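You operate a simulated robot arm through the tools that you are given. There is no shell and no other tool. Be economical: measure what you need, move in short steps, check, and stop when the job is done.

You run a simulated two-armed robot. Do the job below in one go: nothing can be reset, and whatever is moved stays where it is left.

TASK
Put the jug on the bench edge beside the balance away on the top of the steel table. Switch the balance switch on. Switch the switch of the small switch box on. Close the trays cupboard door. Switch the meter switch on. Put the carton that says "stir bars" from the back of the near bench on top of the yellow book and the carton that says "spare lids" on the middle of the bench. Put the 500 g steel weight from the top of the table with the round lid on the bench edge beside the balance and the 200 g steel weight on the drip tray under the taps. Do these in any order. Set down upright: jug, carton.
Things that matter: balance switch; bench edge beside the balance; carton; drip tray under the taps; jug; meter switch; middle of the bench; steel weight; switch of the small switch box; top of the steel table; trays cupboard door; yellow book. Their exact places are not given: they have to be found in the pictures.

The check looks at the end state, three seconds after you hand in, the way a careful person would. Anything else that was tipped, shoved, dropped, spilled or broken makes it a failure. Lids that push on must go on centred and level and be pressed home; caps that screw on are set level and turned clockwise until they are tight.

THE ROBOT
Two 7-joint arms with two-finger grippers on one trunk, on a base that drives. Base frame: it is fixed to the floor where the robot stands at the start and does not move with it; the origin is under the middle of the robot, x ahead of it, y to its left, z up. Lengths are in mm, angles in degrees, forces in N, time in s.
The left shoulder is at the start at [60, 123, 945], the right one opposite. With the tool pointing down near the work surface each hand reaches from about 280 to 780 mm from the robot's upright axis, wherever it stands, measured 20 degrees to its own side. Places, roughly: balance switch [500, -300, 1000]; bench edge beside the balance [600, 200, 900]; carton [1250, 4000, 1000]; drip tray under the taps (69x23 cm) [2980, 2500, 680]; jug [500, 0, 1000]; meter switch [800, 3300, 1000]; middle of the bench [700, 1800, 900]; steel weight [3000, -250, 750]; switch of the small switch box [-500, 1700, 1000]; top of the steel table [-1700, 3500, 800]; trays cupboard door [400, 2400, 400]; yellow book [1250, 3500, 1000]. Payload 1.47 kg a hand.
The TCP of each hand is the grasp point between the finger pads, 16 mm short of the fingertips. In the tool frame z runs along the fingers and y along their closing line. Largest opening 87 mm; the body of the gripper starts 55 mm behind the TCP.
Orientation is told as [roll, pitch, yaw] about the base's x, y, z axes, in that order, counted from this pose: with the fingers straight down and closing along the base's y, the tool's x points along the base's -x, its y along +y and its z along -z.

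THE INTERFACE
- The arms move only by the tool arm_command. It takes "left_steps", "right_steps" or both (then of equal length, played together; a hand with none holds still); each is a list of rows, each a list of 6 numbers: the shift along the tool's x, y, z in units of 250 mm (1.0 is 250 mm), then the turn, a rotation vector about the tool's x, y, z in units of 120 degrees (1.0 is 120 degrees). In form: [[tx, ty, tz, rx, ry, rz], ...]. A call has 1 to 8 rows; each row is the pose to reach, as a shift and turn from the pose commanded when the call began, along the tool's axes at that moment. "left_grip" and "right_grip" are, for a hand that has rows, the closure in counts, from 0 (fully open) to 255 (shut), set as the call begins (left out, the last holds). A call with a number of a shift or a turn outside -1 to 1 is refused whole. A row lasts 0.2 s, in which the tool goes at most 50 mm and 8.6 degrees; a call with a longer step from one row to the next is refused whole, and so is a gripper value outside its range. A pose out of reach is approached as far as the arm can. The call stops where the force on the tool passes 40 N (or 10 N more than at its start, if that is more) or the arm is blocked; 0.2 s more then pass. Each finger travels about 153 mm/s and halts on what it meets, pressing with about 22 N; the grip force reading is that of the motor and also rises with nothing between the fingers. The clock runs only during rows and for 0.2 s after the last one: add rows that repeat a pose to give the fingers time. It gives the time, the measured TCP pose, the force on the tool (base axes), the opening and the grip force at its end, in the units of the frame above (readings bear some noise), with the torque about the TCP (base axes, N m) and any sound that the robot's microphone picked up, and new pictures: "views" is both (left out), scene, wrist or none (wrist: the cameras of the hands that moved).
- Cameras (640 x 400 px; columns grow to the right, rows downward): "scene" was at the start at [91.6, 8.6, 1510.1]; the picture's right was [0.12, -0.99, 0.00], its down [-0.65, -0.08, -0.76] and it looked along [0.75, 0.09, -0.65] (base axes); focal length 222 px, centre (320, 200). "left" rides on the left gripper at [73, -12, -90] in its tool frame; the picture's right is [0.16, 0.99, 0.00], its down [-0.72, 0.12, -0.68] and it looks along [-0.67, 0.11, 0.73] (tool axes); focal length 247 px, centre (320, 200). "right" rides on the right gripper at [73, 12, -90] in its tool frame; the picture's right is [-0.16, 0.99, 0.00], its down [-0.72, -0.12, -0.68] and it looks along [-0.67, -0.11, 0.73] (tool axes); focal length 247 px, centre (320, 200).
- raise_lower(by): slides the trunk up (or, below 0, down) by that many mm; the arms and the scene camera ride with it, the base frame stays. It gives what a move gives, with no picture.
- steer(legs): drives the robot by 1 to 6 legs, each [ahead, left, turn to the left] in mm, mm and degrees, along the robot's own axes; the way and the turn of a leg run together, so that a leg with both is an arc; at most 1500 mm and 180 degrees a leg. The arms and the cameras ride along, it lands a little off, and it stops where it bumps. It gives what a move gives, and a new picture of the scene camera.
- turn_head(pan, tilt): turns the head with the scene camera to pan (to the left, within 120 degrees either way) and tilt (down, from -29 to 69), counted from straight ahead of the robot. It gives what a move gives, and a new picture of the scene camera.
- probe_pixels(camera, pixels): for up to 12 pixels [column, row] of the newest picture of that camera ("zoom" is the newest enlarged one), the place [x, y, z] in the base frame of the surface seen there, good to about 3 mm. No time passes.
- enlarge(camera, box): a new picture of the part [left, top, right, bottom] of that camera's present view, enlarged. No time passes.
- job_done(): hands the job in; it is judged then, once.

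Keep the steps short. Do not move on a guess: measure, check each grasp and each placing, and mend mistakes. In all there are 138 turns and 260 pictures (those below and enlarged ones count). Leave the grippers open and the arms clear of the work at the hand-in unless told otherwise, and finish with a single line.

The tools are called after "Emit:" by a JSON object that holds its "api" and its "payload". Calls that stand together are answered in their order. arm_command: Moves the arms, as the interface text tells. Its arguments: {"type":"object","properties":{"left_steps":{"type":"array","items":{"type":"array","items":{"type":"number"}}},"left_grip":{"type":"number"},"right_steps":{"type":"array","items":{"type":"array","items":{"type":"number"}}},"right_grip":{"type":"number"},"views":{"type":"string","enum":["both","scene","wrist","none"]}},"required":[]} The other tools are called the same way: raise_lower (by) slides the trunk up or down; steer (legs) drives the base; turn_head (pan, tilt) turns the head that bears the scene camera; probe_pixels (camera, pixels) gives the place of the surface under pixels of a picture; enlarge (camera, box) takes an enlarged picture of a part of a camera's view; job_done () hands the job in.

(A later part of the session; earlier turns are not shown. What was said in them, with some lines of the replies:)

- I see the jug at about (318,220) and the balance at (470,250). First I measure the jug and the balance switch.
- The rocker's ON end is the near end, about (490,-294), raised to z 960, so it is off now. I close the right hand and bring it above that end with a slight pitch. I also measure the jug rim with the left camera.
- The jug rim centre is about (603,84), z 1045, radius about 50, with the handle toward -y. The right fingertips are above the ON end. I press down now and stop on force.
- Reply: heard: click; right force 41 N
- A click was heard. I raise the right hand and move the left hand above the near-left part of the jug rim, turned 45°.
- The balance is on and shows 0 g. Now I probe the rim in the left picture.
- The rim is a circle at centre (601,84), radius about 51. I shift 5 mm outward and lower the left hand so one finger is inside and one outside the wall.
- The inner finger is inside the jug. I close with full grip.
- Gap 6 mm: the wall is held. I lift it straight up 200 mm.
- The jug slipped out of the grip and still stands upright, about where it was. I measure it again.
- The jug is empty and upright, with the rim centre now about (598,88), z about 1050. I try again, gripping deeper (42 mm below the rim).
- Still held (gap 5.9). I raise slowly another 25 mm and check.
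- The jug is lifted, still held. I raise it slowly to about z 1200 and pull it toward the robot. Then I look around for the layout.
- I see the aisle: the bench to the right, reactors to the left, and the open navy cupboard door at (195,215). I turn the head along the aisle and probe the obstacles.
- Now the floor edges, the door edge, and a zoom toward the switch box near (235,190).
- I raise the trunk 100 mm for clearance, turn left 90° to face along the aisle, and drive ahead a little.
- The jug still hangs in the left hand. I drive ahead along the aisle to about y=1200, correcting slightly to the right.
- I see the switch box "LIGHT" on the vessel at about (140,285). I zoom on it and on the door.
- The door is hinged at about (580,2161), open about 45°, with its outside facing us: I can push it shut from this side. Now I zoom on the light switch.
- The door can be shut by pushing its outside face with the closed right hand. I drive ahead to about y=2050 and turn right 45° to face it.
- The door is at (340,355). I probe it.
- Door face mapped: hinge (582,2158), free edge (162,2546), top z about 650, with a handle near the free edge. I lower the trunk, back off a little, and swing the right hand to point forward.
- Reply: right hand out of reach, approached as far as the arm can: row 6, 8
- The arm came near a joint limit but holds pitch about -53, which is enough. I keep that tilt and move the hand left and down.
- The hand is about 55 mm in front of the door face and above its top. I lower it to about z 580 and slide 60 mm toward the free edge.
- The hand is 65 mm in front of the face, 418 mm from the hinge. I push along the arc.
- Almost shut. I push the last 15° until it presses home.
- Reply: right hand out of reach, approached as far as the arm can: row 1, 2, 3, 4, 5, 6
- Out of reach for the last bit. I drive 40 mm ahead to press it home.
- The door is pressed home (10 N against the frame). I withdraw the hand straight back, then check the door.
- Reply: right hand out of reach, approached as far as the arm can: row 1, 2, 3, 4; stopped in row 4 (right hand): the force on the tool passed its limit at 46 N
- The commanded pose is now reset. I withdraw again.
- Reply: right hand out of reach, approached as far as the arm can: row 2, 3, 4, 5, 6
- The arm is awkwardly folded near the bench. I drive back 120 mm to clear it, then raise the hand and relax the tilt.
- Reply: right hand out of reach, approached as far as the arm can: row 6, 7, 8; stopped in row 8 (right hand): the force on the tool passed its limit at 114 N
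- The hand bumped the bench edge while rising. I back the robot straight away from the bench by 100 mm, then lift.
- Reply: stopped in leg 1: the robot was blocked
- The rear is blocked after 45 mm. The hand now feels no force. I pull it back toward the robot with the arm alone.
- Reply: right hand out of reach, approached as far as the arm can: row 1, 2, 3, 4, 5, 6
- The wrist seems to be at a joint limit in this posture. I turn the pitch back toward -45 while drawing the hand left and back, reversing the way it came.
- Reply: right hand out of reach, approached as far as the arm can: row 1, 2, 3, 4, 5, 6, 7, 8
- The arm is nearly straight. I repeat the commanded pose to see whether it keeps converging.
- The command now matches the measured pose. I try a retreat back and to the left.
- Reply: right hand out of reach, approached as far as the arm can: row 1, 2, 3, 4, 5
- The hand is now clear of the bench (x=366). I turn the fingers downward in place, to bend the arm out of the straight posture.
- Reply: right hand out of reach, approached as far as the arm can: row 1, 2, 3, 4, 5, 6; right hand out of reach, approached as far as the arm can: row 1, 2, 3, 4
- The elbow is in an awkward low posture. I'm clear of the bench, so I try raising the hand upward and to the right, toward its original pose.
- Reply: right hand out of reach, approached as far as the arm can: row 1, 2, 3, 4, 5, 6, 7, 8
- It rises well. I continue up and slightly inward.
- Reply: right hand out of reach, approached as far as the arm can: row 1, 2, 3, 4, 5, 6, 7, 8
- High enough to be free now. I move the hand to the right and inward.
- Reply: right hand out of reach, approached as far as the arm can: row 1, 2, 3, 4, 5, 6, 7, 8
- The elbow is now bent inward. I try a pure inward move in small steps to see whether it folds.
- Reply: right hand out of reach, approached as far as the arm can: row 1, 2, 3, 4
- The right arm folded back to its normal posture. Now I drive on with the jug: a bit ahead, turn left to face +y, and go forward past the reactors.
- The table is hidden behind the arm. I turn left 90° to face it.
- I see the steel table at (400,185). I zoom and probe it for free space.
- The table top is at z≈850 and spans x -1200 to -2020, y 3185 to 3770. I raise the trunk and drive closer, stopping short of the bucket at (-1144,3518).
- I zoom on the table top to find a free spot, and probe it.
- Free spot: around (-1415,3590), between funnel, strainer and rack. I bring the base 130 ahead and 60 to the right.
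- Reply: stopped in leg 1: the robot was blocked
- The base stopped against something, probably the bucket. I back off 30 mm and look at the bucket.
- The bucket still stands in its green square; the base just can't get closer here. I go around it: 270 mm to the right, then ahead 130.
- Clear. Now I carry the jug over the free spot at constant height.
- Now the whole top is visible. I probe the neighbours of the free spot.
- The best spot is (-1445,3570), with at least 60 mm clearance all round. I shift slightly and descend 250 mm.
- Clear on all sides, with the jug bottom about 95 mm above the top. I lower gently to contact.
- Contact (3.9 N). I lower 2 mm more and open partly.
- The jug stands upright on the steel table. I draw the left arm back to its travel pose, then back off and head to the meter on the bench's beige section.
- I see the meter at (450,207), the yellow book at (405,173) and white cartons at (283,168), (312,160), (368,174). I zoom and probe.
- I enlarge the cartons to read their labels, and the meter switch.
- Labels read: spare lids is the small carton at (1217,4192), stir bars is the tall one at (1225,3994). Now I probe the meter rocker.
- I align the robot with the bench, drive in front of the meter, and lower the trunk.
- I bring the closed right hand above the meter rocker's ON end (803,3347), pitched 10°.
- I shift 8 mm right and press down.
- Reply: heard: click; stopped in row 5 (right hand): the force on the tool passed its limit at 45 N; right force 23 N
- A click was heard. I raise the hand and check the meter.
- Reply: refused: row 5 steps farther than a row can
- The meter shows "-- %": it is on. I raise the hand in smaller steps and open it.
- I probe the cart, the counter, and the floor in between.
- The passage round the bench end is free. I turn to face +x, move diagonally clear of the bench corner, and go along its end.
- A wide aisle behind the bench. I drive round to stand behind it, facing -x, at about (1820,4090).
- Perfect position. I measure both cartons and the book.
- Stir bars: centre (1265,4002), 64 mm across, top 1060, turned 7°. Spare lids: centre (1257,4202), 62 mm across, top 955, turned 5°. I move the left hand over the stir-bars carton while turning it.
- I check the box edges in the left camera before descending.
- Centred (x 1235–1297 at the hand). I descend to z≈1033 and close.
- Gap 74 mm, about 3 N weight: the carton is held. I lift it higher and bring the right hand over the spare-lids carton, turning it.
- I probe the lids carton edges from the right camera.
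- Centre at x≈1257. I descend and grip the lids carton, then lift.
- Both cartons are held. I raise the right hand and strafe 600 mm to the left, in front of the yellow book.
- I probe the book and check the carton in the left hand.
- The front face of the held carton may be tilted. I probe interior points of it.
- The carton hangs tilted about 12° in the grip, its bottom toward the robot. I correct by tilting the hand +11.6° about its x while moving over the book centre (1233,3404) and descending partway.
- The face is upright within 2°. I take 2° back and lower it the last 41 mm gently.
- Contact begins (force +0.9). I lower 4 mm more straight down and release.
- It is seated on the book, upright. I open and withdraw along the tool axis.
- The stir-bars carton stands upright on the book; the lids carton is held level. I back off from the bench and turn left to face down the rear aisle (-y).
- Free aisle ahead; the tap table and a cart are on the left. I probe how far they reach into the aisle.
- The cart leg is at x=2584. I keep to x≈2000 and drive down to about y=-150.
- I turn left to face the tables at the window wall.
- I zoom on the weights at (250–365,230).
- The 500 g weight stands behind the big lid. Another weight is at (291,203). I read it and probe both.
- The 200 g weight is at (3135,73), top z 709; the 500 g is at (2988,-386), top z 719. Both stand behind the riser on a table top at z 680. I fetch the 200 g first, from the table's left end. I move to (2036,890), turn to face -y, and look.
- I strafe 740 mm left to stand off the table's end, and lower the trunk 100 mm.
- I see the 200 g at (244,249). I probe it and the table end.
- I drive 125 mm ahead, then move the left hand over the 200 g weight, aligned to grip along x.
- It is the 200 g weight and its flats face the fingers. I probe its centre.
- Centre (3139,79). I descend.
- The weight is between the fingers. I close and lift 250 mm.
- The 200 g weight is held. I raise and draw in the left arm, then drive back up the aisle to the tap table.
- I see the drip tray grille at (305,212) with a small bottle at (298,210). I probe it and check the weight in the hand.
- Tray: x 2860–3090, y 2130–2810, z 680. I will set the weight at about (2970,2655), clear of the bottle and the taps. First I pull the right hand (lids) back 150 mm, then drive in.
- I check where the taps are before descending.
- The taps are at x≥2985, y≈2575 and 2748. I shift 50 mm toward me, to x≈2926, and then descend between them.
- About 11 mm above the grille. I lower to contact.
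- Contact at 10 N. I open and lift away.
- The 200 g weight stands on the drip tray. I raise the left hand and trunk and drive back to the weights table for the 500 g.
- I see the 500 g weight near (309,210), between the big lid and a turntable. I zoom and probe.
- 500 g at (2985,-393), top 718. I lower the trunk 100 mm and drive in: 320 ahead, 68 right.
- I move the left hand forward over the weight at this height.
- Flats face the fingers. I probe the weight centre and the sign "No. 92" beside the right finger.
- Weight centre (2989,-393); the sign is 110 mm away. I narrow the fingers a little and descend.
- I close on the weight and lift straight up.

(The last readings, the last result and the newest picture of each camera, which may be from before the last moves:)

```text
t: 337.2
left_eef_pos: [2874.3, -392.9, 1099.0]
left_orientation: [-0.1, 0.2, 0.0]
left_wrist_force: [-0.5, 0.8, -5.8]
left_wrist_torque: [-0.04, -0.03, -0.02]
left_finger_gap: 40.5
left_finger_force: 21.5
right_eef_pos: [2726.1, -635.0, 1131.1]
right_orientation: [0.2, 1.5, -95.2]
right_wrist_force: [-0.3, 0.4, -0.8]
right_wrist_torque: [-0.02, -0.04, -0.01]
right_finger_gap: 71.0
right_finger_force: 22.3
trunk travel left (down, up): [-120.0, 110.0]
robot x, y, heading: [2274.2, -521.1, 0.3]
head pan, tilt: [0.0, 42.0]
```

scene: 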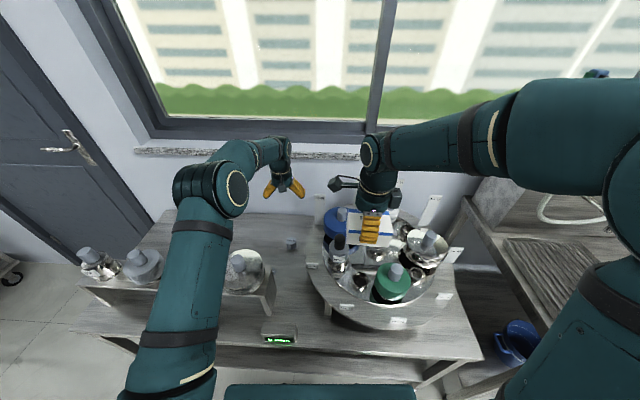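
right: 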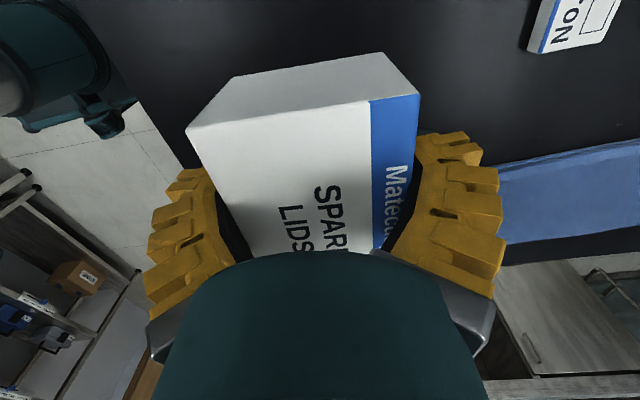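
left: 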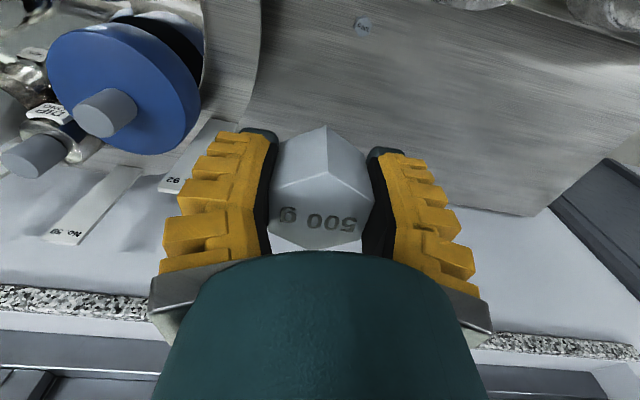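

The 500 g is held. I draw the hand in, raise the trunk, back out and turn to look along the near end of the bench.

Emit:
{"api": "arm_command", "payload": {"left_steps": [[0.18, 0, -0.05, 0, 0, 0], [0.36, 0, -0.1, 0, 0, 0], [0.54, 0, -0.15, 0, 0, 0], [0.72, 0, -0.2, 0, 0, 0], [0.9, 0, -0.25, 0, 0, 0]], "views": "none"}}

Emit:
{"api": "turn_head", "payload": {"pan": 0, "tilt": 33}}

Emit:
{"api": "steer", "payload": {"legs": [[-380, 0, 0], [0, 0, -135]]}}

```text
t: 338.4
left_eef_pos: [2649.7, -393.2, 1159.7]
left_orientation: [-0.1, 0.1, 0.1]
left_wrist_force: [-0.2, 0.6, -5.3]
left_wrist_torque: [-0.03, 0.01, -0.02]
left_finger_gap: 40.6
left_finger_force: 22.4
right_eef_pos: [2725.8, -634.1, 1131.0]
right_orientation: [0.2, 1.4, -95.2]
right_wrist_force: [0.4, 0.2, -0.1]
right_wrist_torque: [-0.01, 0.0, 0.0]
right_finger_gap: 70.8
right_finger_force: 21.7
trunk travel left (down, up): [-120.0, 110.0]
robot x, y, heading: [2276.4, -520.3, 0.0]
head pan, tilt: [0.0, 42.0]
```

```text
t: 339.1
left_eef_pos: [2651.5, -392.7, 1159.5]
left_orientation: [-0.1, 0.2, 0.1]
left_wrist_force: [0.4, 0.2, -4.3]
left_wrist_torque: [-0.01, 0.02, 0.02]
left_finger_gap: 40.6
left_finger_force: 22.1
right_eef_pos: [2727.1, -634.2, 1130.9]
right_orientation: [0.2, 1.4, -95.2]
right_wrist_force: [-0.6, 0.3, -1.2]
right_wrist_torque: [0.0, 0.03, -0.02]
right_finger_gap: 70.5
right_finger_force: 22.7
trunk travel left (down, up): [-120.0, 110.0]
robot x, y, heading: [2278.3, -523.0, 0.3]
head pan, tilt: [0.0, 33.0]
```

scene: 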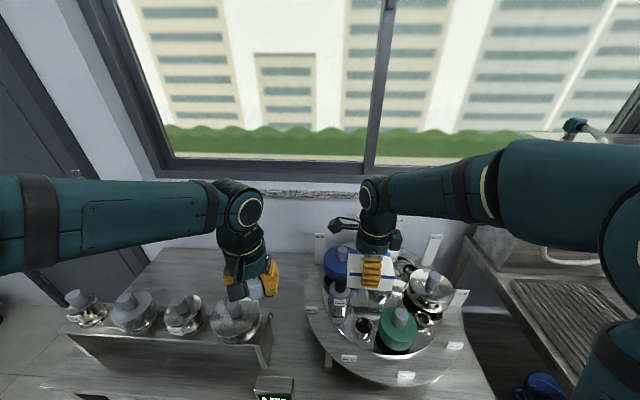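

```text
t: 347.1
left_eef_pos: [1715.2, -880.0, 1159.8]
left_orientation: [-0.2, 0.2, -134.9]
left_wrist_force: [0.4, 0.2, -4.5]
left_wrist_torque: [0.0, -0.03, 0.0]
left_finger_gap: 40.5
left_finger_force: 22.1
right_eef_pos: [1491.9, -761.7, 1131.9]
right_orientation: [0.1, 1.4, 129.7]
right_wrist_force: [-0.6, 0.0, -0.7]
right_wrist_torque: [0.02, -0.01, 0.05]
right_finger_gap: 71.0
right_finger_force: 22.0
trunk travel left (down, up): [-120.0, 110.0]
robot x, y, heading: [1896.0, -521.8, -135.3]
head pan, tilt: [0.0, 33.0]
```

scene: 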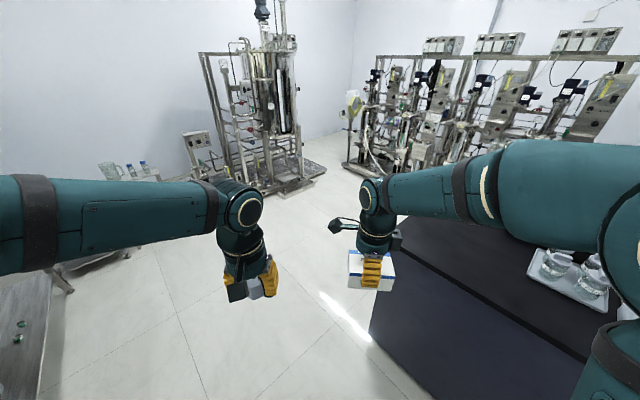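

The way round the near end looks free. I probe the bench corner and the skids.

Emit:
{"api": "probe_pixels", "payload": {"camera": "scene", "pixels": [[372, 335], [375, 300], [395, 215], [420, 218], [352, 172], [320, 165], [262, 195], [345, 155]]}}

```text
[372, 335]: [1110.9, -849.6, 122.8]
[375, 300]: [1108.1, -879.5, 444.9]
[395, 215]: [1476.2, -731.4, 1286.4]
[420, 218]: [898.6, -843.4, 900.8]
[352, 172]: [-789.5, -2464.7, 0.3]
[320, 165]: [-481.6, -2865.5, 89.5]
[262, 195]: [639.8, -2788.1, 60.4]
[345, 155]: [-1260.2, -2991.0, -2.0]
```

Bench end at y≈-880. I turn to heading -90, go ahead to y≈-1370, strafe right to x≈40, then reverse up the front aisle.

Emit:
{"api": "steer", "payload": {"legs": [[0, 0, 45], [830, 0, 0], [0, -1000, 0], [0, -840, 0], [-1000, 0, 0]]}}

```text
t: 374.3
left_eef_pos: [194.0, -690.8, 1159.0]
left_orientation: [-0.2, 0.2, -90.4]
left_wrist_force: [0.4, -0.1, -4.8]
left_wrist_torque: [-0.01, 0.0, -0.02]
left_finger_gap: 40.6
left_finger_force: 22.4
right_eef_pos: [-48.8, -763.8, 1131.1]
right_orientation: [0.2, 1.4, 174.3]
right_wrist_force: [0.0, 0.2, -1.3]
right_wrist_torque: [-0.03, 0.0, -0.04]
right_finger_gap: 70.3
right_finger_force: 21.5
trunk travel left (down, up): [-120.0, 110.0]
robot x, y, heading: [65.4, -314.0, -90.6]
head pan, tilt: [0.0, 33.0]
```

scene: 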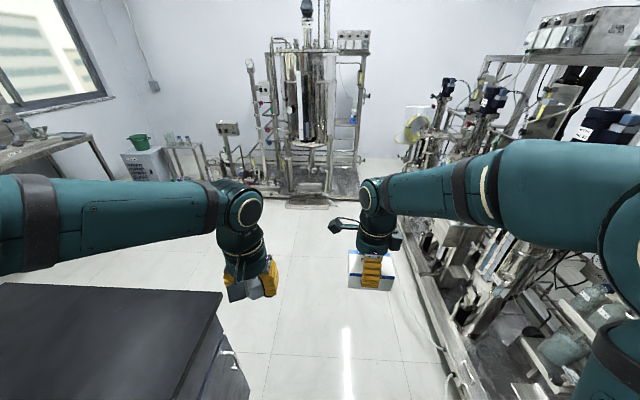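

I reverse on to y≈10 and turn left to face the bench.

Emit:
{"api": "steer", "payload": {"legs": [[-330, 0, 0], [0, 0, 90.6]]}}

Emit:
{"api": "turn_head", "payload": {"pan": 10, "tilt": 45}}

```text
t: 380.3
left_eef_pos: [445.5, 151.4, 1159.1]
left_orientation: [-0.1, 0.3, 0.5]
left_wrist_force: [0.0, 0.2, -4.4]
left_wrist_torque: [0.04, 0.02, 0.01]
left_finger_gap: 40.3
left_finger_force: 22.2
right_eef_pos: [523.9, -90.7, 1130.9]
right_orientation: [0.1, 1.5, -94.8]
right_wrist_force: [0.5, 0.5, -1.1]
right_wrist_torque: [0.01, 0.02, -0.01]
right_finger_gap: 70.7
right_finger_force: 21.5
trunk travel left (down, up): [-120.0, 110.0]
robot x, y, heading: [71.1, 17.4, 0.5]
head pan, tilt: [0.0, 33.0]
```

scene: 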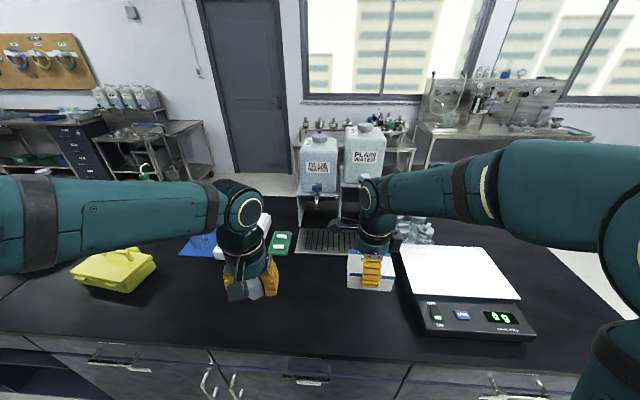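

```text
t: 381.1
left_eef_pos: [447.6, 151.3, 1158.0]
left_orientation: [-0.1, 0.2, 0.5]
left_wrist_force: [-0.5, 0.2, -4.6]
left_wrist_torque: [-0.04, 0.03, 0.0]
left_finger_gap: 40.2
left_finger_force: 21.2
right_eef_pos: [523.9, -90.3, 1131.7]
right_orientation: [0.2, 1.5, -94.8]
right_wrist_force: [0.3, 0.3, -1.8]
right_wrist_torque: [0.0, 0.0, 0.01]
right_finger_gap: 70.7
right_finger_force: 22.1
trunk travel left (down, up): [-120.0, 110.0]
robot x, y, heading: [70.6, 15.4, 0.1]
head pan, tilt: [10.0, 45.0]
```

scene: 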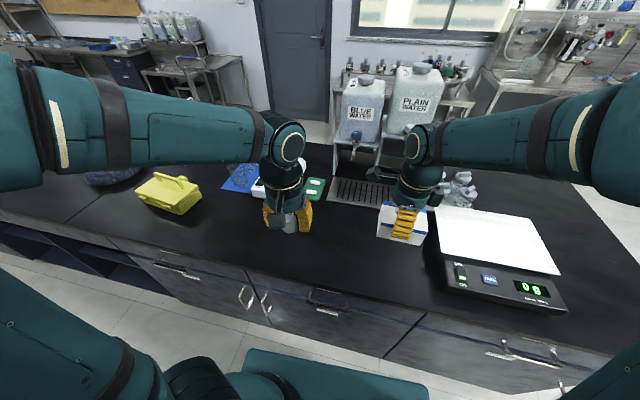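

The balance is still on. I lower the weight to about (580,130) on the bench edge.

Emit:
{"api": "arm_command", "payload": {"left_steps": [[-0.13, -0.02, 0.08, 0, 0, 0], [-0.27, -0.04, 0.18, 0, 0, 0], [-0.4, -0.06, 0.3, 0, 0, 0], [-0.53, -0.084, 0.43, 0, 0, 0], [-0.53, -0.084, 0.6, 0, 0, 0], [-0.53, -0.084, 0.76, 0, 0, 0], [-0.53, -0.084, 0.87, 0, 0, 0], [-0.53, -0.084, 0.91, 0, 0, 0]], "views": "none"}}

Emit:
{"api": "arm_command", "payload": {"left_steps": [[0, 0, 0.016, 0, 0, 0], [0, 0, 0.028, 0, 0, 0], [0, 0, 0.038, 0, 0, 0], [0, 0, 0.046, 0, 0, 0]], "views": "wrist"}}

```text
t: 382.9
left_eef_pos: [578.8, 131.0, 929.9]
left_orientation: [0.0, 0.2, 0.6]
left_wrist_force: [-0.4, 0.1, -3.9]
left_wrist_torque: [0.01, -0.01, -0.01]
left_finger_gap: 40.2
left_finger_force: 22.2
right_eef_pos: [525.0, -90.7, 1130.4]
right_orientation: [0.2, 1.4, -94.9]
right_wrist_force: [-0.2, -0.5, -0.4]
right_wrist_torque: [0.01, -0.01, 0.01]
right_finger_gap: 70.5
right_finger_force: 22.1
trunk travel left (down, up): [-120.0, 110.0]
robot x, y, heading: [69.6, 13.2, 0.1]
head pan, tilt: [10.0, 45.0]
```

```text
t: 383.9
left_eef_pos: [578.1, 131.9, 920.6]
left_orientation: [-0.2, 0.1, 0.5]
left_wrist_force: [-1.4, 5.4, 13.0]
left_wrist_torque: [0.08, -0.12, 0.05]
left_finger_gap: 40.5
left_finger_force: 22.4
right_eef_pos: [523.2, -91.4, 1132.1]
right_orientation: [0.2, 1.4, -94.8]
right_wrist_force: [0.8, 0.1, -0.8]
right_wrist_torque: [0.02, 0.01, -0.01]
right_finger_gap: 70.5
right_finger_force: 22.2
trunk travel left (down, up): [-120.0, 110.0]
robot x, y, heading: [72.6, 18.3, 0.2]
head pan, tilt: [10.0, 45.0]
```

left: 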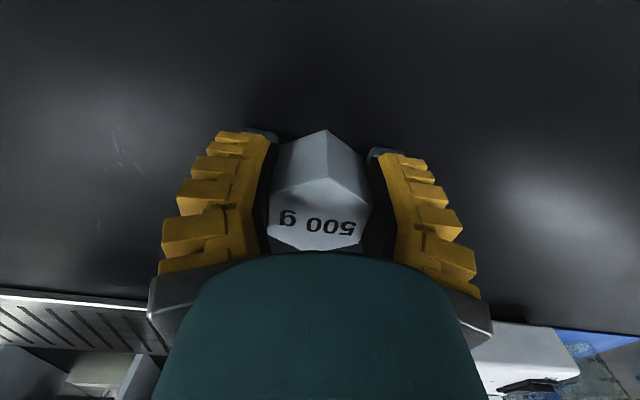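

It touches down (13 N). I open and lift away.

Emit:
{"api": "arm_command", "payload": {"left_steps": [[0, 0, 0, 0, 0, 0], [0, 0, 0, 0, 0, 0], [0, 0, 0, 0, 0, 0]], "left_grip": 30, "views": "none"}}

Emit:
{"api": "arm_command", "payload": {"left_steps": [[0, 0, -0.1, 0, 0, 0], [0, 0, -0.25, 0, 0, 0], [0, 0, -0.42, 0, 0, 0], [0, 0, -0.59, 0, 0, 0], [0.1, 0, -0.74, 0, 0, 0], [0.25, 0, -0.85, 0, 0, 0], [0.4, 0, -0.95, 0, 0, 0], [0.55, 0, -1.0, 0, 0, 0]], "views": "scene"}}

```text
t: 384.7
left_eef_pos: [577.1, 132.4, 919.9]
left_orientation: [-0.2, 0.2, 0.4]
left_wrist_force: [0.3, 0.1, -0.5]
left_wrist_torque: [0.01, 0.01, 0.03]
left_finger_gap: 79.2
left_finger_force: 1.7
right_eef_pos: [523.7, -90.5, 1131.3]
right_orientation: [0.2, 1.5, -94.8]
right_wrist_force: [0.3, -0.1, -1.1]
right_wrist_torque: [-0.02, 0.01, 0.0]
right_finger_gap: 70.5
right_finger_force: 21.9
trunk travel left (down, up): [-120.0, 110.0]
robot x, y, heading: [69.3, 16.0, 0.7]
head pan, tilt: [10.0, 45.0]
```

```text
t: 386.5
left_eef_pos: [438.5, 128.7, 1170.4]
left_orientation: [-0.1, 0.2, 0.4]
left_wrist_force: [0.1, 0.3, -0.1]
left_wrist_torque: [0.0, -0.06, 0.01]
left_finger_gap: 78.8
left_finger_force: 1.7
right_eef_pos: [523.2, -90.4, 1131.5]
right_orientation: [0.2, 1.4, -94.7]
right_wrist_force: [-0.6, 0.5, -1.0]
right_wrist_torque: [0.0, -0.03, 0.01]
right_finger_gap: 70.6
right_finger_force: 21.4
trunk travel left (down, up): [-120.0, 110.0]
robot x, y, heading: [68.5, 17.9, 0.1]
head pan, tilt: [10.0, 45.0]
```

scene: 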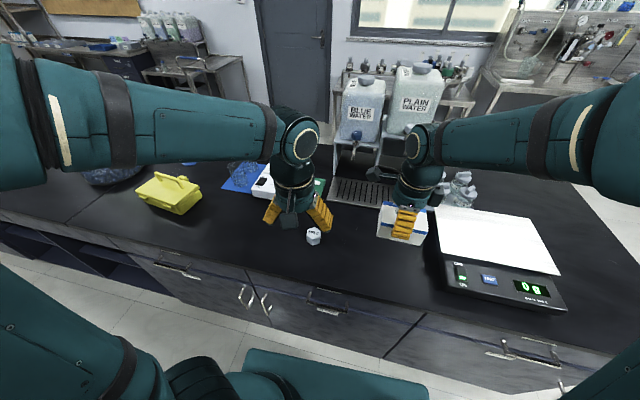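

The 500 g weight stands on the bench edge. I raise the trunk and strafe along the bench to its middle (y≈1900).

Emit:
{"api": "raise_lower", "payload": {"by": 100}}

Emit:
{"api": "steer", "payload": {"legs": [[-30, 0, 0], [0, 1000, 0], [0, 880, 0]]}}

```text
t: 387.8
left_eef_pos: [439.4, 128.3, 1270.4]
left_orientation: [0.0, 0.4, 0.5]
left_wrist_force: [0.0, 0.4, -0.2]
left_wrist_torque: [0.0, -0.02, -0.04]
left_finger_gap: 79.0
left_finger_force: 1.4
right_eef_pos: [524.4, -89.7, 1230.8]
right_orientation: [0.2, 1.4, -94.8]
right_wrist_force: [-0.5, -0.8, -1.2]
right_wrist_torque: [0.0, 0.0, 0.02]
right_finger_gap: 70.6
right_finger_force: 21.9
trunk travel left (down, up): [-220.0, 10.0]
robot x, y, heading: [67.6, 18.0, 0.1]
head pan, tilt: [10.0, 45.0]
```

```text
t: 405.1
left_eef_pos: [396.6, 2018.7, 1270.1]
left_orientation: [-0.2, 0.3, 0.5]
left_wrist_force: [-0.2, 1.2, 0.3]
left_wrist_torque: [0.01, -0.04, -0.01]
left_finger_gap: 79.4
left_finger_force: 1.9
right_eef_pos: [478.8, 1797.9, 1231.2]
right_orientation: [0.3, 1.3, -94.8]
right_wrist_force: [0.1, 0.6, -2.0]
right_wrist_torque: [0.03, -0.01, -0.01]
right_finger_gap: 70.7
right_finger_force: 21.6
trunk travel left (down, up): [-220.0, 10.0]
robot x, y, heading: [25.2, 1909.5, 0.3]
head pan, tilt: [10.0, 45.0]
```

scene: 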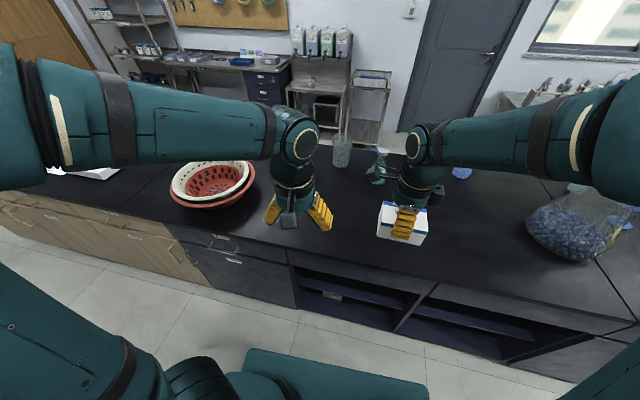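

The middle of the bench is free around the held carton. I probe the spot and its neighbours.

Emit:
{"api": "probe_pixels", "payload": {"camera": "scene", "pixels": [[350, 230], [440, 255], [380, 265], [375, 183], [342, 165], [535, 235], [253, 195], [350, 258], [385, 240], [425, 240]]}}

```text
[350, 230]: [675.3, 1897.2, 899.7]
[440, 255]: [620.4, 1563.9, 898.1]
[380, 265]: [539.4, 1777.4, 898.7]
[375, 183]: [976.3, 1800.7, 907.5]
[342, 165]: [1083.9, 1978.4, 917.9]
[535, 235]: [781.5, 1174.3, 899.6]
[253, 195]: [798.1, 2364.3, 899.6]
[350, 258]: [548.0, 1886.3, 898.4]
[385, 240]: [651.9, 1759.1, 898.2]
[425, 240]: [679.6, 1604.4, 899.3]
```

I move the carton over (700,1800), partly down, then check that it is level.

Emit:
{"api": "arm_command", "payload": {"right_steps": [[0.01, 0.12, 0.05, 0, 0, 0], [0.02, 0.25, 0.1, 0, 0, 0], [0.035, 0.4, 0.15, 0, 0, 0], [0.05, 0.56, 0.2, 0, 0, 0], [0.065, 0.72, 0.3, 0, 0, 0], [0.077, 0.88, 0.42, 0, 0, 0], [0.077, 0.88, 0.6, 0, 0, 0], [0.077, 0.88, 0.78, 0, 0, 0]], "views": "both"}}

Emit:
{"api": "enlarge", "payload": {"camera": "scene", "box": [350, 150, 450, 250]}}

```text
t: 406.9
left_eef_pos: [396.7, 2018.2, 1270.9]
left_orientation: [-0.1, 0.4, 0.5]
left_wrist_force: [0.1, 0.0, -0.1]
left_wrist_torque: [-0.01, 0.01, 0.0]
left_finger_gap: 78.8
left_finger_force: 1.5
right_eef_pos: [703.9, 1802.9, 1036.5]
right_orientation: [0.1, 1.4, -94.8]
right_wrist_force: [0.3, 0.0, -1.1]
right_wrist_torque: [-0.01, 0.03, 0.03]
right_finger_gap: 70.5
right_finger_force: 22.2
trunk travel left (down, up): [-220.0, 10.0]
robot x, y, heading: [24.9, 1903.9, 0.3]
head pan, tilt: [10.0, 45.0]
```

scene: 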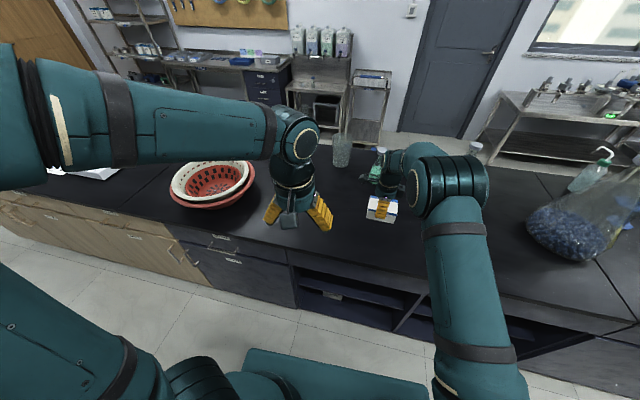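
right: 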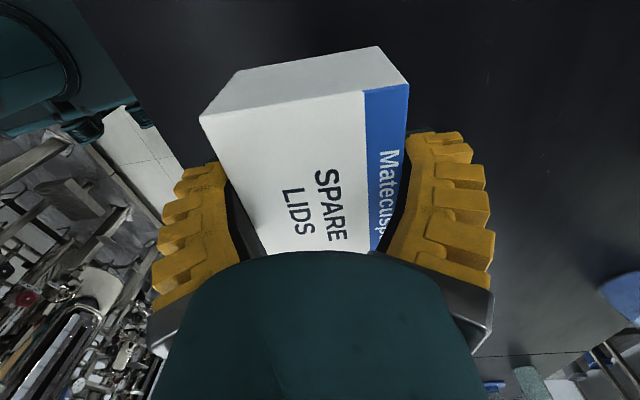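

```text
4.00 times, centred on (400, 200) of scene
```

zoom: 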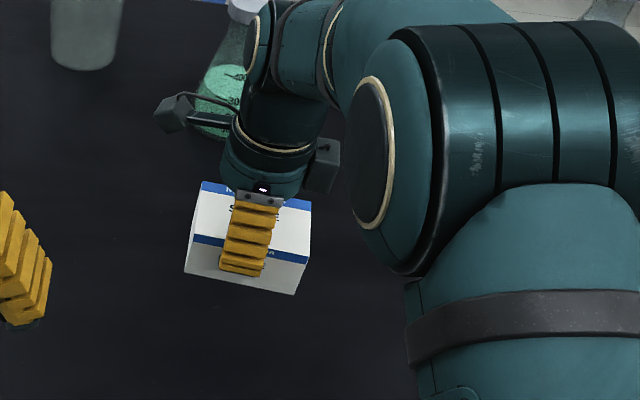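

Level enough. I lower 92 mm, then gently to contact.

Emit:
{"api": "arm_command", "payload": {"right_steps": [[0, 0, 0.12, 0, 0, 0], [0, 0, 0.24, 0, 0, 0], [0, 0, 0.34, 0, 0, 0], [0, 0, 0.37, 0, 0, 0], [0, 0, 0.39, 0, 0, 0], [0, 0, 0.405, 0, 0, 0]], "views": "none"}}

```text
t: 408.3
left_eef_pos: [393.2, 2019.8, 1271.9]
left_orientation: [-0.2, 0.1, 0.5]
left_wrist_force: [0.5, 0.7, 0.5]
left_wrist_torque: [0.0, -0.01, -0.01]
left_finger_gap: 79.4
left_finger_force: 1.2
right_eef_pos: [702.5, 1807.3, 941.0]
right_orientation: [0.8, 1.5, -94.8]
right_wrist_force: [0.2, 0.2, 25.8]
right_wrist_torque: [-0.11, -0.02, -0.05]
right_finger_gap: 72.4
right_finger_force: 21.8
trunk travel left (down, up): [-220.0, 10.0]
robot x, y, heading: [25.5, 1909.7, 0.3]
head pan, tilt: [10.0, 45.0]
```

Firm contact (26 N). I release and lift off.

Emit:
{"api": "arm_command", "payload": {"right_steps": [[0, 0, 0, 0, 0, 0], [0, 0, 0, 0, 0, 0], [0, 0, 0, 0, 0, 0]], "right_grip": 0, "views": "none"}}

Emit:
{"api": "arm_command", "payload": {"right_steps": [[0, 0, -0.08, 0, 0, 0], [0, 0, -0.2, 0, 0, 0], [0, 0, -0.38, 0, 0, 0], [0, 0, -0.56, 0, 0, 0], [0, -0.1, -0.72, 0, 0, 0], [0, -0.25, -0.83, 0, 0, 0], [0, -0.4, -0.93, 0, 0, 0], [0, -0.55, -1.0, 0, 0, 0]], "views": "scene"}}

Emit:
{"api": "enlarge", "payload": {"camera": "scene", "box": [330, 160, 450, 260]}}

```text
t: 409.1
left_eef_pos: [396.7, 2017.6, 1270.5]
left_orientation: [0.0, 0.2, 0.6]
left_wrist_force: [0.0, 0.4, 1.3]
left_wrist_torque: [-0.01, 0.02, 0.01]
left_finger_gap: 78.9
left_finger_force: 1.5
right_eef_pos: [700.6, 1807.5, 935.4]
right_orientation: [0.2, 1.4, -94.8]
right_wrist_force: [0.4, 0.7, 0.2]
right_wrist_torque: [0.01, 0.0, 0.0]
right_finger_gap: 86.9
right_finger_force: 0.0
trunk travel left (down, up): [-220.0, 10.0]
robot x, y, heading: [25.6, 1909.8, 0.4]
head pan, tilt: [10.0, 45.0]
```

```text
t: 410.9
left_eef_pos: [395.1, 2018.2, 1272.4]
left_orientation: [-0.1, 0.2, 0.6]
left_wrist_force: [-0.6, -0.3, 0.9]
left_wrist_torque: [0.0, -0.02, -0.02]
left_finger_gap: 79.3
left_finger_force: 1.9
right_eef_pos: [563.3, 1811.2, 1185.1]
right_orientation: [0.3, 1.4, -94.9]
right_wrist_force: [-0.9, 1.2, -0.3]
right_wrist_torque: [-0.01, -0.04, -0.01]
right_finger_gap: 87.3
right_finger_force: 0.1
trunk travel left (down, up): [-220.0, 10.0]
robot x, y, heading: [23.8, 1908.0, 0.5]
head pan, tilt: [10.0, 45.0]
```

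scene: 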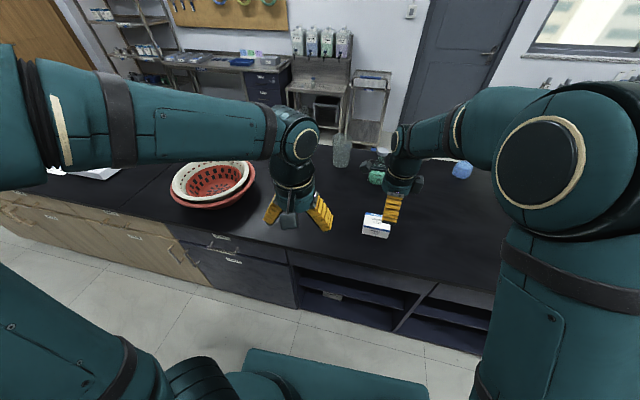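

```text
4.00 times, centred on (390, 210) of scene
```

zoom: 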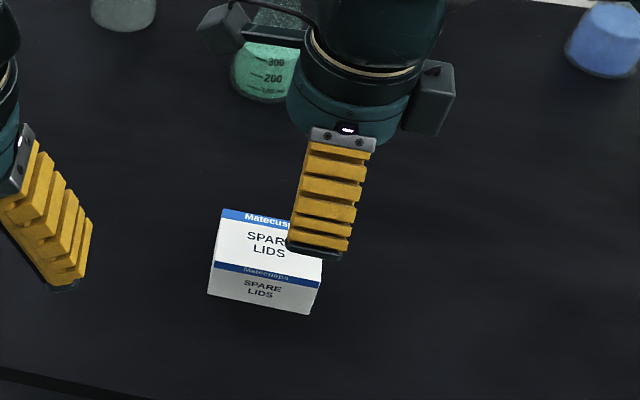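

The spare-lids carton stands upright in the middle of the bench. Last: the light switch. I pull the right hand in, close the left fingers, drive to about (10,1378) and turn to face the switch box squarely (heading 139.5°).

Emit:
{"api": "arm_command", "payload": {"right_steps": [[0, -0.12, -0.04, 0, 0, 0], [0, -0.24, -0.08, 0, 0, 0], [0, -0.36, -0.12, 0, 0, 0], [0, -0.48, -0.16, 0, 0, 0]], "left_steps": [[0, 0, 0, 0, 0, 0], [0, 0, 0, 0, 0, 0], [0, 0, 0, 0, 0, 0], [0, 0, 0, 0, 0, 0]], "left_grip": 255, "views": "none"}}

Emit:
{"api": "steer", "payload": {"legs": [[0, -530, 0], [0, 0, 139]]}}

```text
t: 411.9
left_eef_pos: [395.5, 2018.4, 1270.9]
left_orientation: [-0.1, 0.3, 0.6]
left_wrist_force: [0.4, -0.3, 0.8]
left_wrist_torque: [0.0, -0.01, 0.0]
left_finger_gap: 0.0
left_finger_force: 22.1
right_eef_pos: [442.1, 1822.1, 1224.7]
right_orientation: [0.2, 1.3, -94.8]
right_wrist_force: [-0.5, -0.1, -1.0]
right_wrist_torque: [0.0, 0.0, 0.03]
right_finger_gap: 87.0
right_finger_force: 0.0
trunk travel left (down, up): [-220.0, 10.0]
robot x, y, heading: [23.8, 1907.3, 0.4]
head pan, tilt: [10.0, 45.0]
```

```text
t: 422.7
left_eef_pos: [-312.9, 1558.0, 1271.0]
left_orientation: [-0.2, 0.2, 135.7]
left_wrist_force: [-0.8, 0.1, -0.1]
left_wrist_torque: [0.0, -0.01, 0.01]
left_finger_gap: 0.0
left_finger_force: 21.7
right_eef_pos: [-210.2, 1730.5, 1223.6]
right_orientation: [0.2, 1.4, 40.4]
right_wrist_force: [0.3, 0.4, 0.5]
right_wrist_torque: [-0.03, 0.03, -0.01]
right_finger_gap: 87.0
right_finger_force: 0.0
trunk travel left (down, up): [-220.0, 10.0]
robot x, y, heading: [25.5, 1375.9, 135.5]
head pan, tilt: [10.0, 45.0]
```

scene: 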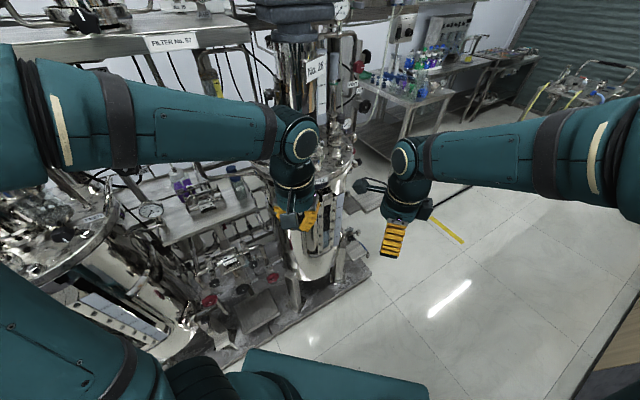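

The heading is 135.5°. I turn 4° more, then bring the left hand to 60 mm in front of the rocker's lower end, pitched -45°.

Emit:
{"api": "steer", "payload": {"legs": [[0, 0, 4]]}}

Emit:
{"api": "arm_command", "payload": {"left_steps": [[-0.08, 0.026, 0.12, 0, -0.047, 0], [-0.16, 0.052, 0.25, 0, -0.094, 0], [-0.24, 0.078, 0.375, 0, -0.141, 0], [-0.32, 0.104, 0.5, 0, -0.188, 0], [-0.4, 0.13, 0.625, 0, -0.235, 0], [-0.48, 0.156, 0.75, 0, -0.282, 0], [-0.56, 0.182, 0.875, 0, -0.329, 0], [-0.64, 0.208, 0.996, 0, -0.375, 0]], "views": "both"}}

Emit:
{"api": "enlarge", "payload": {"camera": "scene", "box": [240, 170, 360, 270]}}

```text
t: 423.5
left_eef_pos: [-325.0, 1533.5, 1270.6]
left_orientation: [-0.2, 0.2, 139.8]
left_wrist_force: [0.3, 0.1, 0.9]
left_wrist_torque: [0.0, 0.0, 0.01]
left_finger_gap: 0.2
left_finger_force: 21.7
right_eef_pos: [-234.9, 1712.4, 1223.6]
right_orientation: [0.2, 1.5, 44.4]
right_wrist_force: [-0.3, 0.4, -0.5]
right_wrist_torque: [-0.04, 0.01, 0.03]
right_finger_gap: 87.2
right_finger_force: 0.0
trunk travel left (down, up): [-220.0, 10.0]
robot x, y, heading: [27.4, 1377.1, 139.8]
head pan, tilt: [10.0, 45.0]
```

scene: 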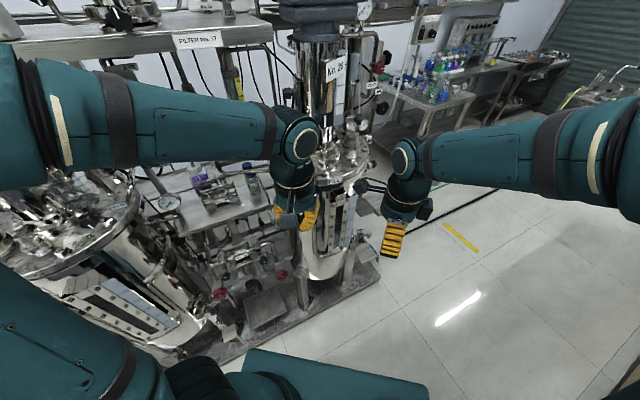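

```text
t: 425.3
left_eef_pos: [-479.7, 1599.3, 1020.3]
left_orientation: [-0.3, -44.8, 140.0]
left_wrist_force: [-0.5, -0.1, 0.4]
left_wrist_torque: [0.03, -0.02, -0.03]
left_finger_gap: 0.0
left_finger_force: 21.8
right_eef_pos: [-235.3, 1713.1, 1223.0]
right_orientation: [0.0, 1.4, 44.5]
right_wrist_force: [-1.0, -0.4, 0.4]
right_wrist_torque: [0.01, -0.02, -0.01]
right_finger_gap: 87.0
right_finger_force: 0.1
trunk travel left (down, up): [-220.0, 10.0]
robot x, y, heading: [28.3, 1376.1, 139.6]
head pan, tilt: [10.0, 45.0]
```

scene: 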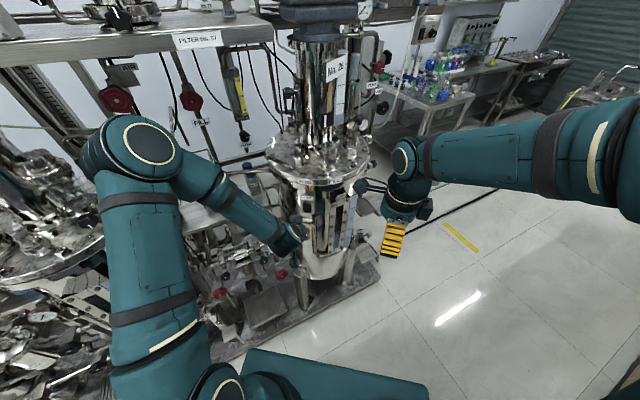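
left: 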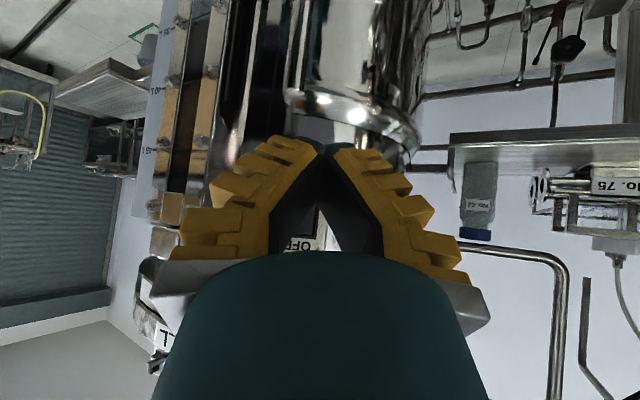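

```text
4.00 times, centred on (300, 220) of scene
```

zoom: 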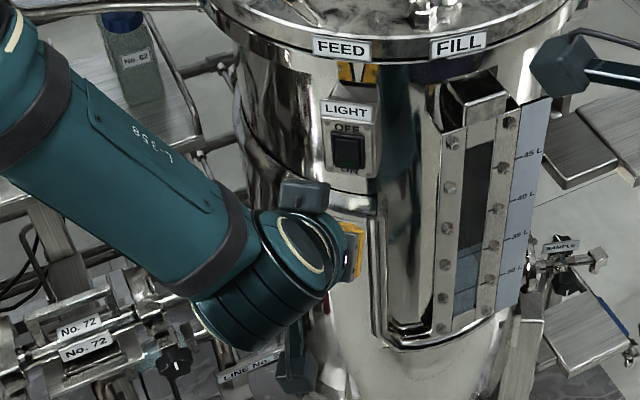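

The switch is visible at zoom (348,150). I re-measure it from here.

Emit:
{"api": "probe_pixels", "payload": {"camera": "zoom", "pixels": [[348, 145], [349, 162], [338, 160], [360, 163], [325, 160], [372, 165], [348, 135], [345, 110], [349, 168]]}}

```text
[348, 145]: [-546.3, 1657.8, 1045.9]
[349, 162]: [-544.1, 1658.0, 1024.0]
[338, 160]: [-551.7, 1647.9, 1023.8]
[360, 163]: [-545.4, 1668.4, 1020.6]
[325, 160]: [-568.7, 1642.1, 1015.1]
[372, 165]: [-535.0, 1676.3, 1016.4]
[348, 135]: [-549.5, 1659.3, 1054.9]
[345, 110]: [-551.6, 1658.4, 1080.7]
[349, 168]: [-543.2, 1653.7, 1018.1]
```

The rocker's lower end is at (-546,1657,1023), 65 mm ahead of the finger edge and in line. I press forward until force.

Emit:
{"api": "arm_command", "payload": {"left_steps": [[-0.09, -0.003, 0.075, 0, 0, 0], [-0.164, -0.006, 0.147, 0, 0, 0], [-0.192, -0.006, 0.175, 0, 0, 0], [-0.206, -0.006, 0.19, 0, 0, 0], [-0.22, -0.006, 0.204, 0, 0, 0], [-0.234, -0.006, 0.218, 0, 0, 0], [-0.249, -0.006, 0.232, 0, 0, 0], [-0.263, -0.006, 0.246, 0, 0, 0]], "views": "none"}}

```text
t: 426.8
left_eef_pos: [-531.3, 1645.5, 1018.9]
left_orientation: [-0.4, -43.8, 139.7]
left_wrist_force: [14.9, -15.1, 3.5]
left_wrist_torque: [0.18, -0.01, -0.05]
left_finger_gap: 6.1
left_finger_force: 28.4
right_eef_pos: [-232.9, 1711.2, 1224.6]
right_orientation: [0.2, 1.4, 44.5]
right_wrist_force: [-1.4, 0.3, 0.0]
right_wrist_torque: [0.0, -0.02, 0.01]
right_finger_gap: 86.9
right_finger_force: 0.0
trunk travel left (down, up): [-220.0, 10.0]
robot x, y, heading: [31.1, 1374.7, 139.7]
head pan, tilt: [10.0, 45.0]
heard: click
stopped in row 7 (left hand): the force on the tool passed its limit at 46 N (the readings are from after the stop); the commanded pose is now the measured one
```

A click was heard. I withdraw and look at the switch.

Emit:
{"api": "arm_command", "payload": {"left_steps": [[0.08, 0, -0.08, 0, 0, 0], [0.2, 0, -0.2, 0, 0, 0], [0.28, 0, -0.32, 0, 0.05, 0], [0.3, 0, -0.45, 0, 0.1, 0], [0.3, 0, -0.58, 0, 0.16, 0], [0.3, 0, -0.7, 0, 0.22, 0]], "left_grip": 0, "views": "scene"}}

Emit:
{"api": "enlarge", "payload": {"camera": "scene", "box": [305, 180, 350, 220]}}

```text
t: 428.2
left_eef_pos: [-402.1, 1533.7, 1092.9]
left_orientation: [-0.2, -17.7, 139.5]
left_wrist_force: [-0.1, -0.4, 0.5]
left_wrist_torque: [0.01, 0.03, -0.02]
left_finger_gap: 87.2
left_finger_force: 0.1
right_eef_pos: [-232.9, 1711.8, 1225.3]
right_orientation: [0.2, 1.4, 44.5]
right_wrist_force: [-0.3, 0.0, -0.6]
right_wrist_torque: [0.02, 0.0, 0.02]
right_finger_gap: 87.1
right_finger_force: 0.0
trunk travel left (down, up): [-220.0, 10.0]
robot x, y, heading: [29.1, 1375.8, 139.4]
head pan, tilt: [10.0, 45.0]
```

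scene: 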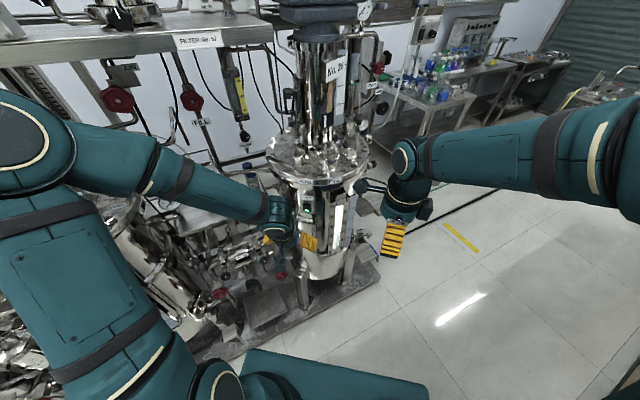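

```text
10.00 times, centred on (328, 200) of scene
```

zoom: 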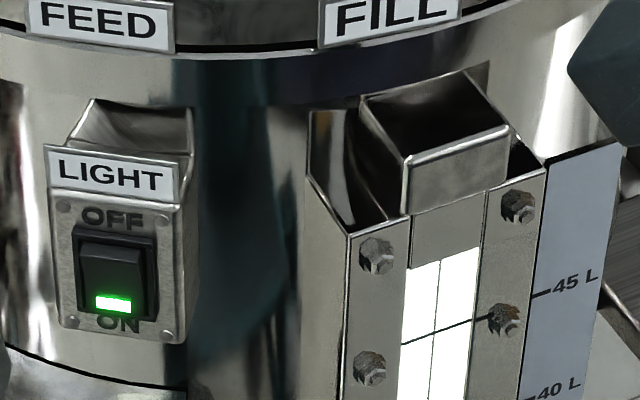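

The light is on. I draw back 100 mm and take one last look at the cupboard door.

Emit:
{"api": "steer", "payload": {"legs": [[-120, 0, 0]]}}

Emit:
{"api": "turn_head", "payload": {"pan": -80, "tilt": 30}}

Emit:
{"api": "enlarge", "payload": {"camera": "scene", "box": [220, 100, 460, 300]}}

```text
t: 429.4
left_eef_pos: [-312.0, 1457.0, 1092.5]
left_orientation: [-0.2, -17.5, 139.5]
left_wrist_force: [0.0, -0.8, 1.3]
left_wrist_torque: [-0.02, -0.02, -0.02]
left_finger_gap: 87.0
left_finger_force: 0.0
right_eef_pos: [-143.6, 1637.0, 1223.6]
right_orientation: [0.2, 1.4, 44.4]
right_wrist_force: [0.6, -0.3, 0.1]
right_wrist_torque: [0.03, 0.03, 0.02]
right_finger_gap: 87.1
right_finger_force: 0.1
trunk travel left (down, up): [-220.0, 10.0]
robot x, y, heading: [118.1, 1298.9, 139.3]
head pan, tilt: [10.0, 45.0]
```

scene: 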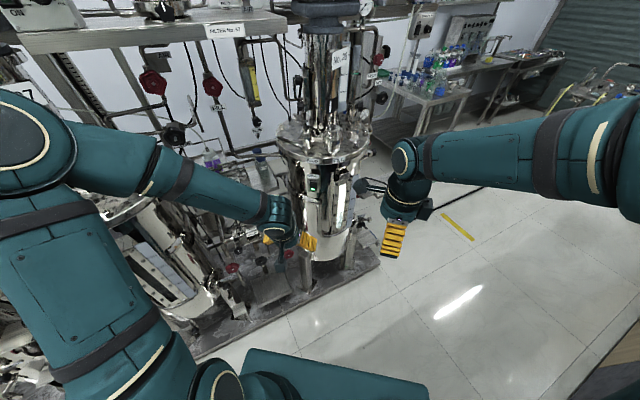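

```text
t: 431.1
left_eef_pos: [-313.1, 1457.9, 1092.6]
left_orientation: [-0.2, -17.6, 139.6]
left_wrist_force: [0.1, 0.2, -0.9]
left_wrist_torque: [-0.01, 0.01, -0.01]
left_finger_gap: 86.8
left_finger_force: 0.0
right_eef_pos: [-143.2, 1637.0, 1223.8]
right_orientation: [0.2, 1.4, 44.3]
right_wrist_force: [-0.5, -0.9, -0.9]
right_wrist_torque: [0.0, -0.01, 0.0]
right_finger_gap: 86.8
right_finger_force: 0.0
trunk travel left (down, up): [-220.0, 10.0]
robot x, y, heading: [115.6, 1298.7, 139.8]
head pan, tilt: [-80.0, 30.0]
```

scene: 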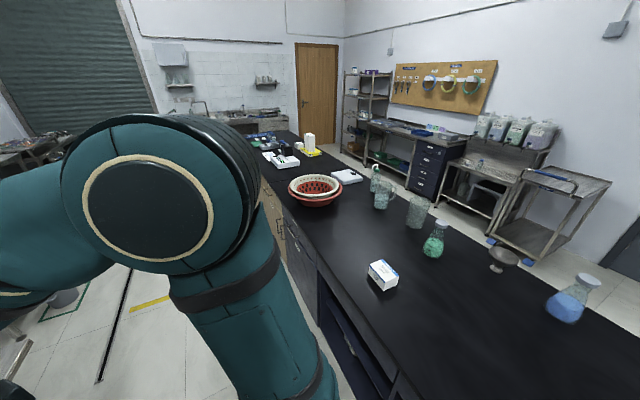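

```text
2.00 times, centred on (340, 200) of scene
```

zoom: 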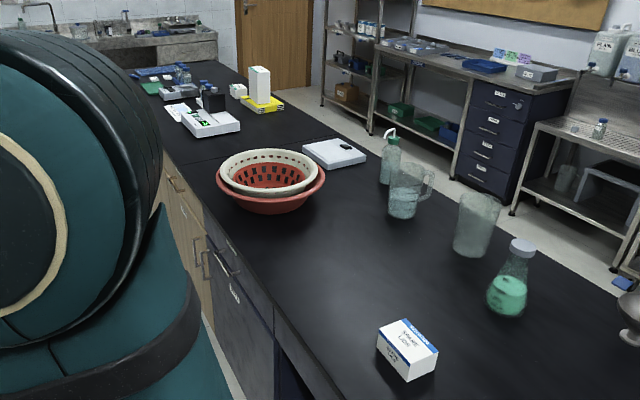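

The door is flush, the cartons stand upright, the meter is lit, the grippers are open and the arms are clear. I hand the job in.

Emit:
{"api": "job_done", "payload": {}}

```text
The job is handed in.
```

I did every item on the list and handed the job in; the jug slipped once on its first lift without tipping, the right hand bumped the bench edge near the cupboard, and the base stopped by the bucket at the steel table, which was still in its green square when I checked.
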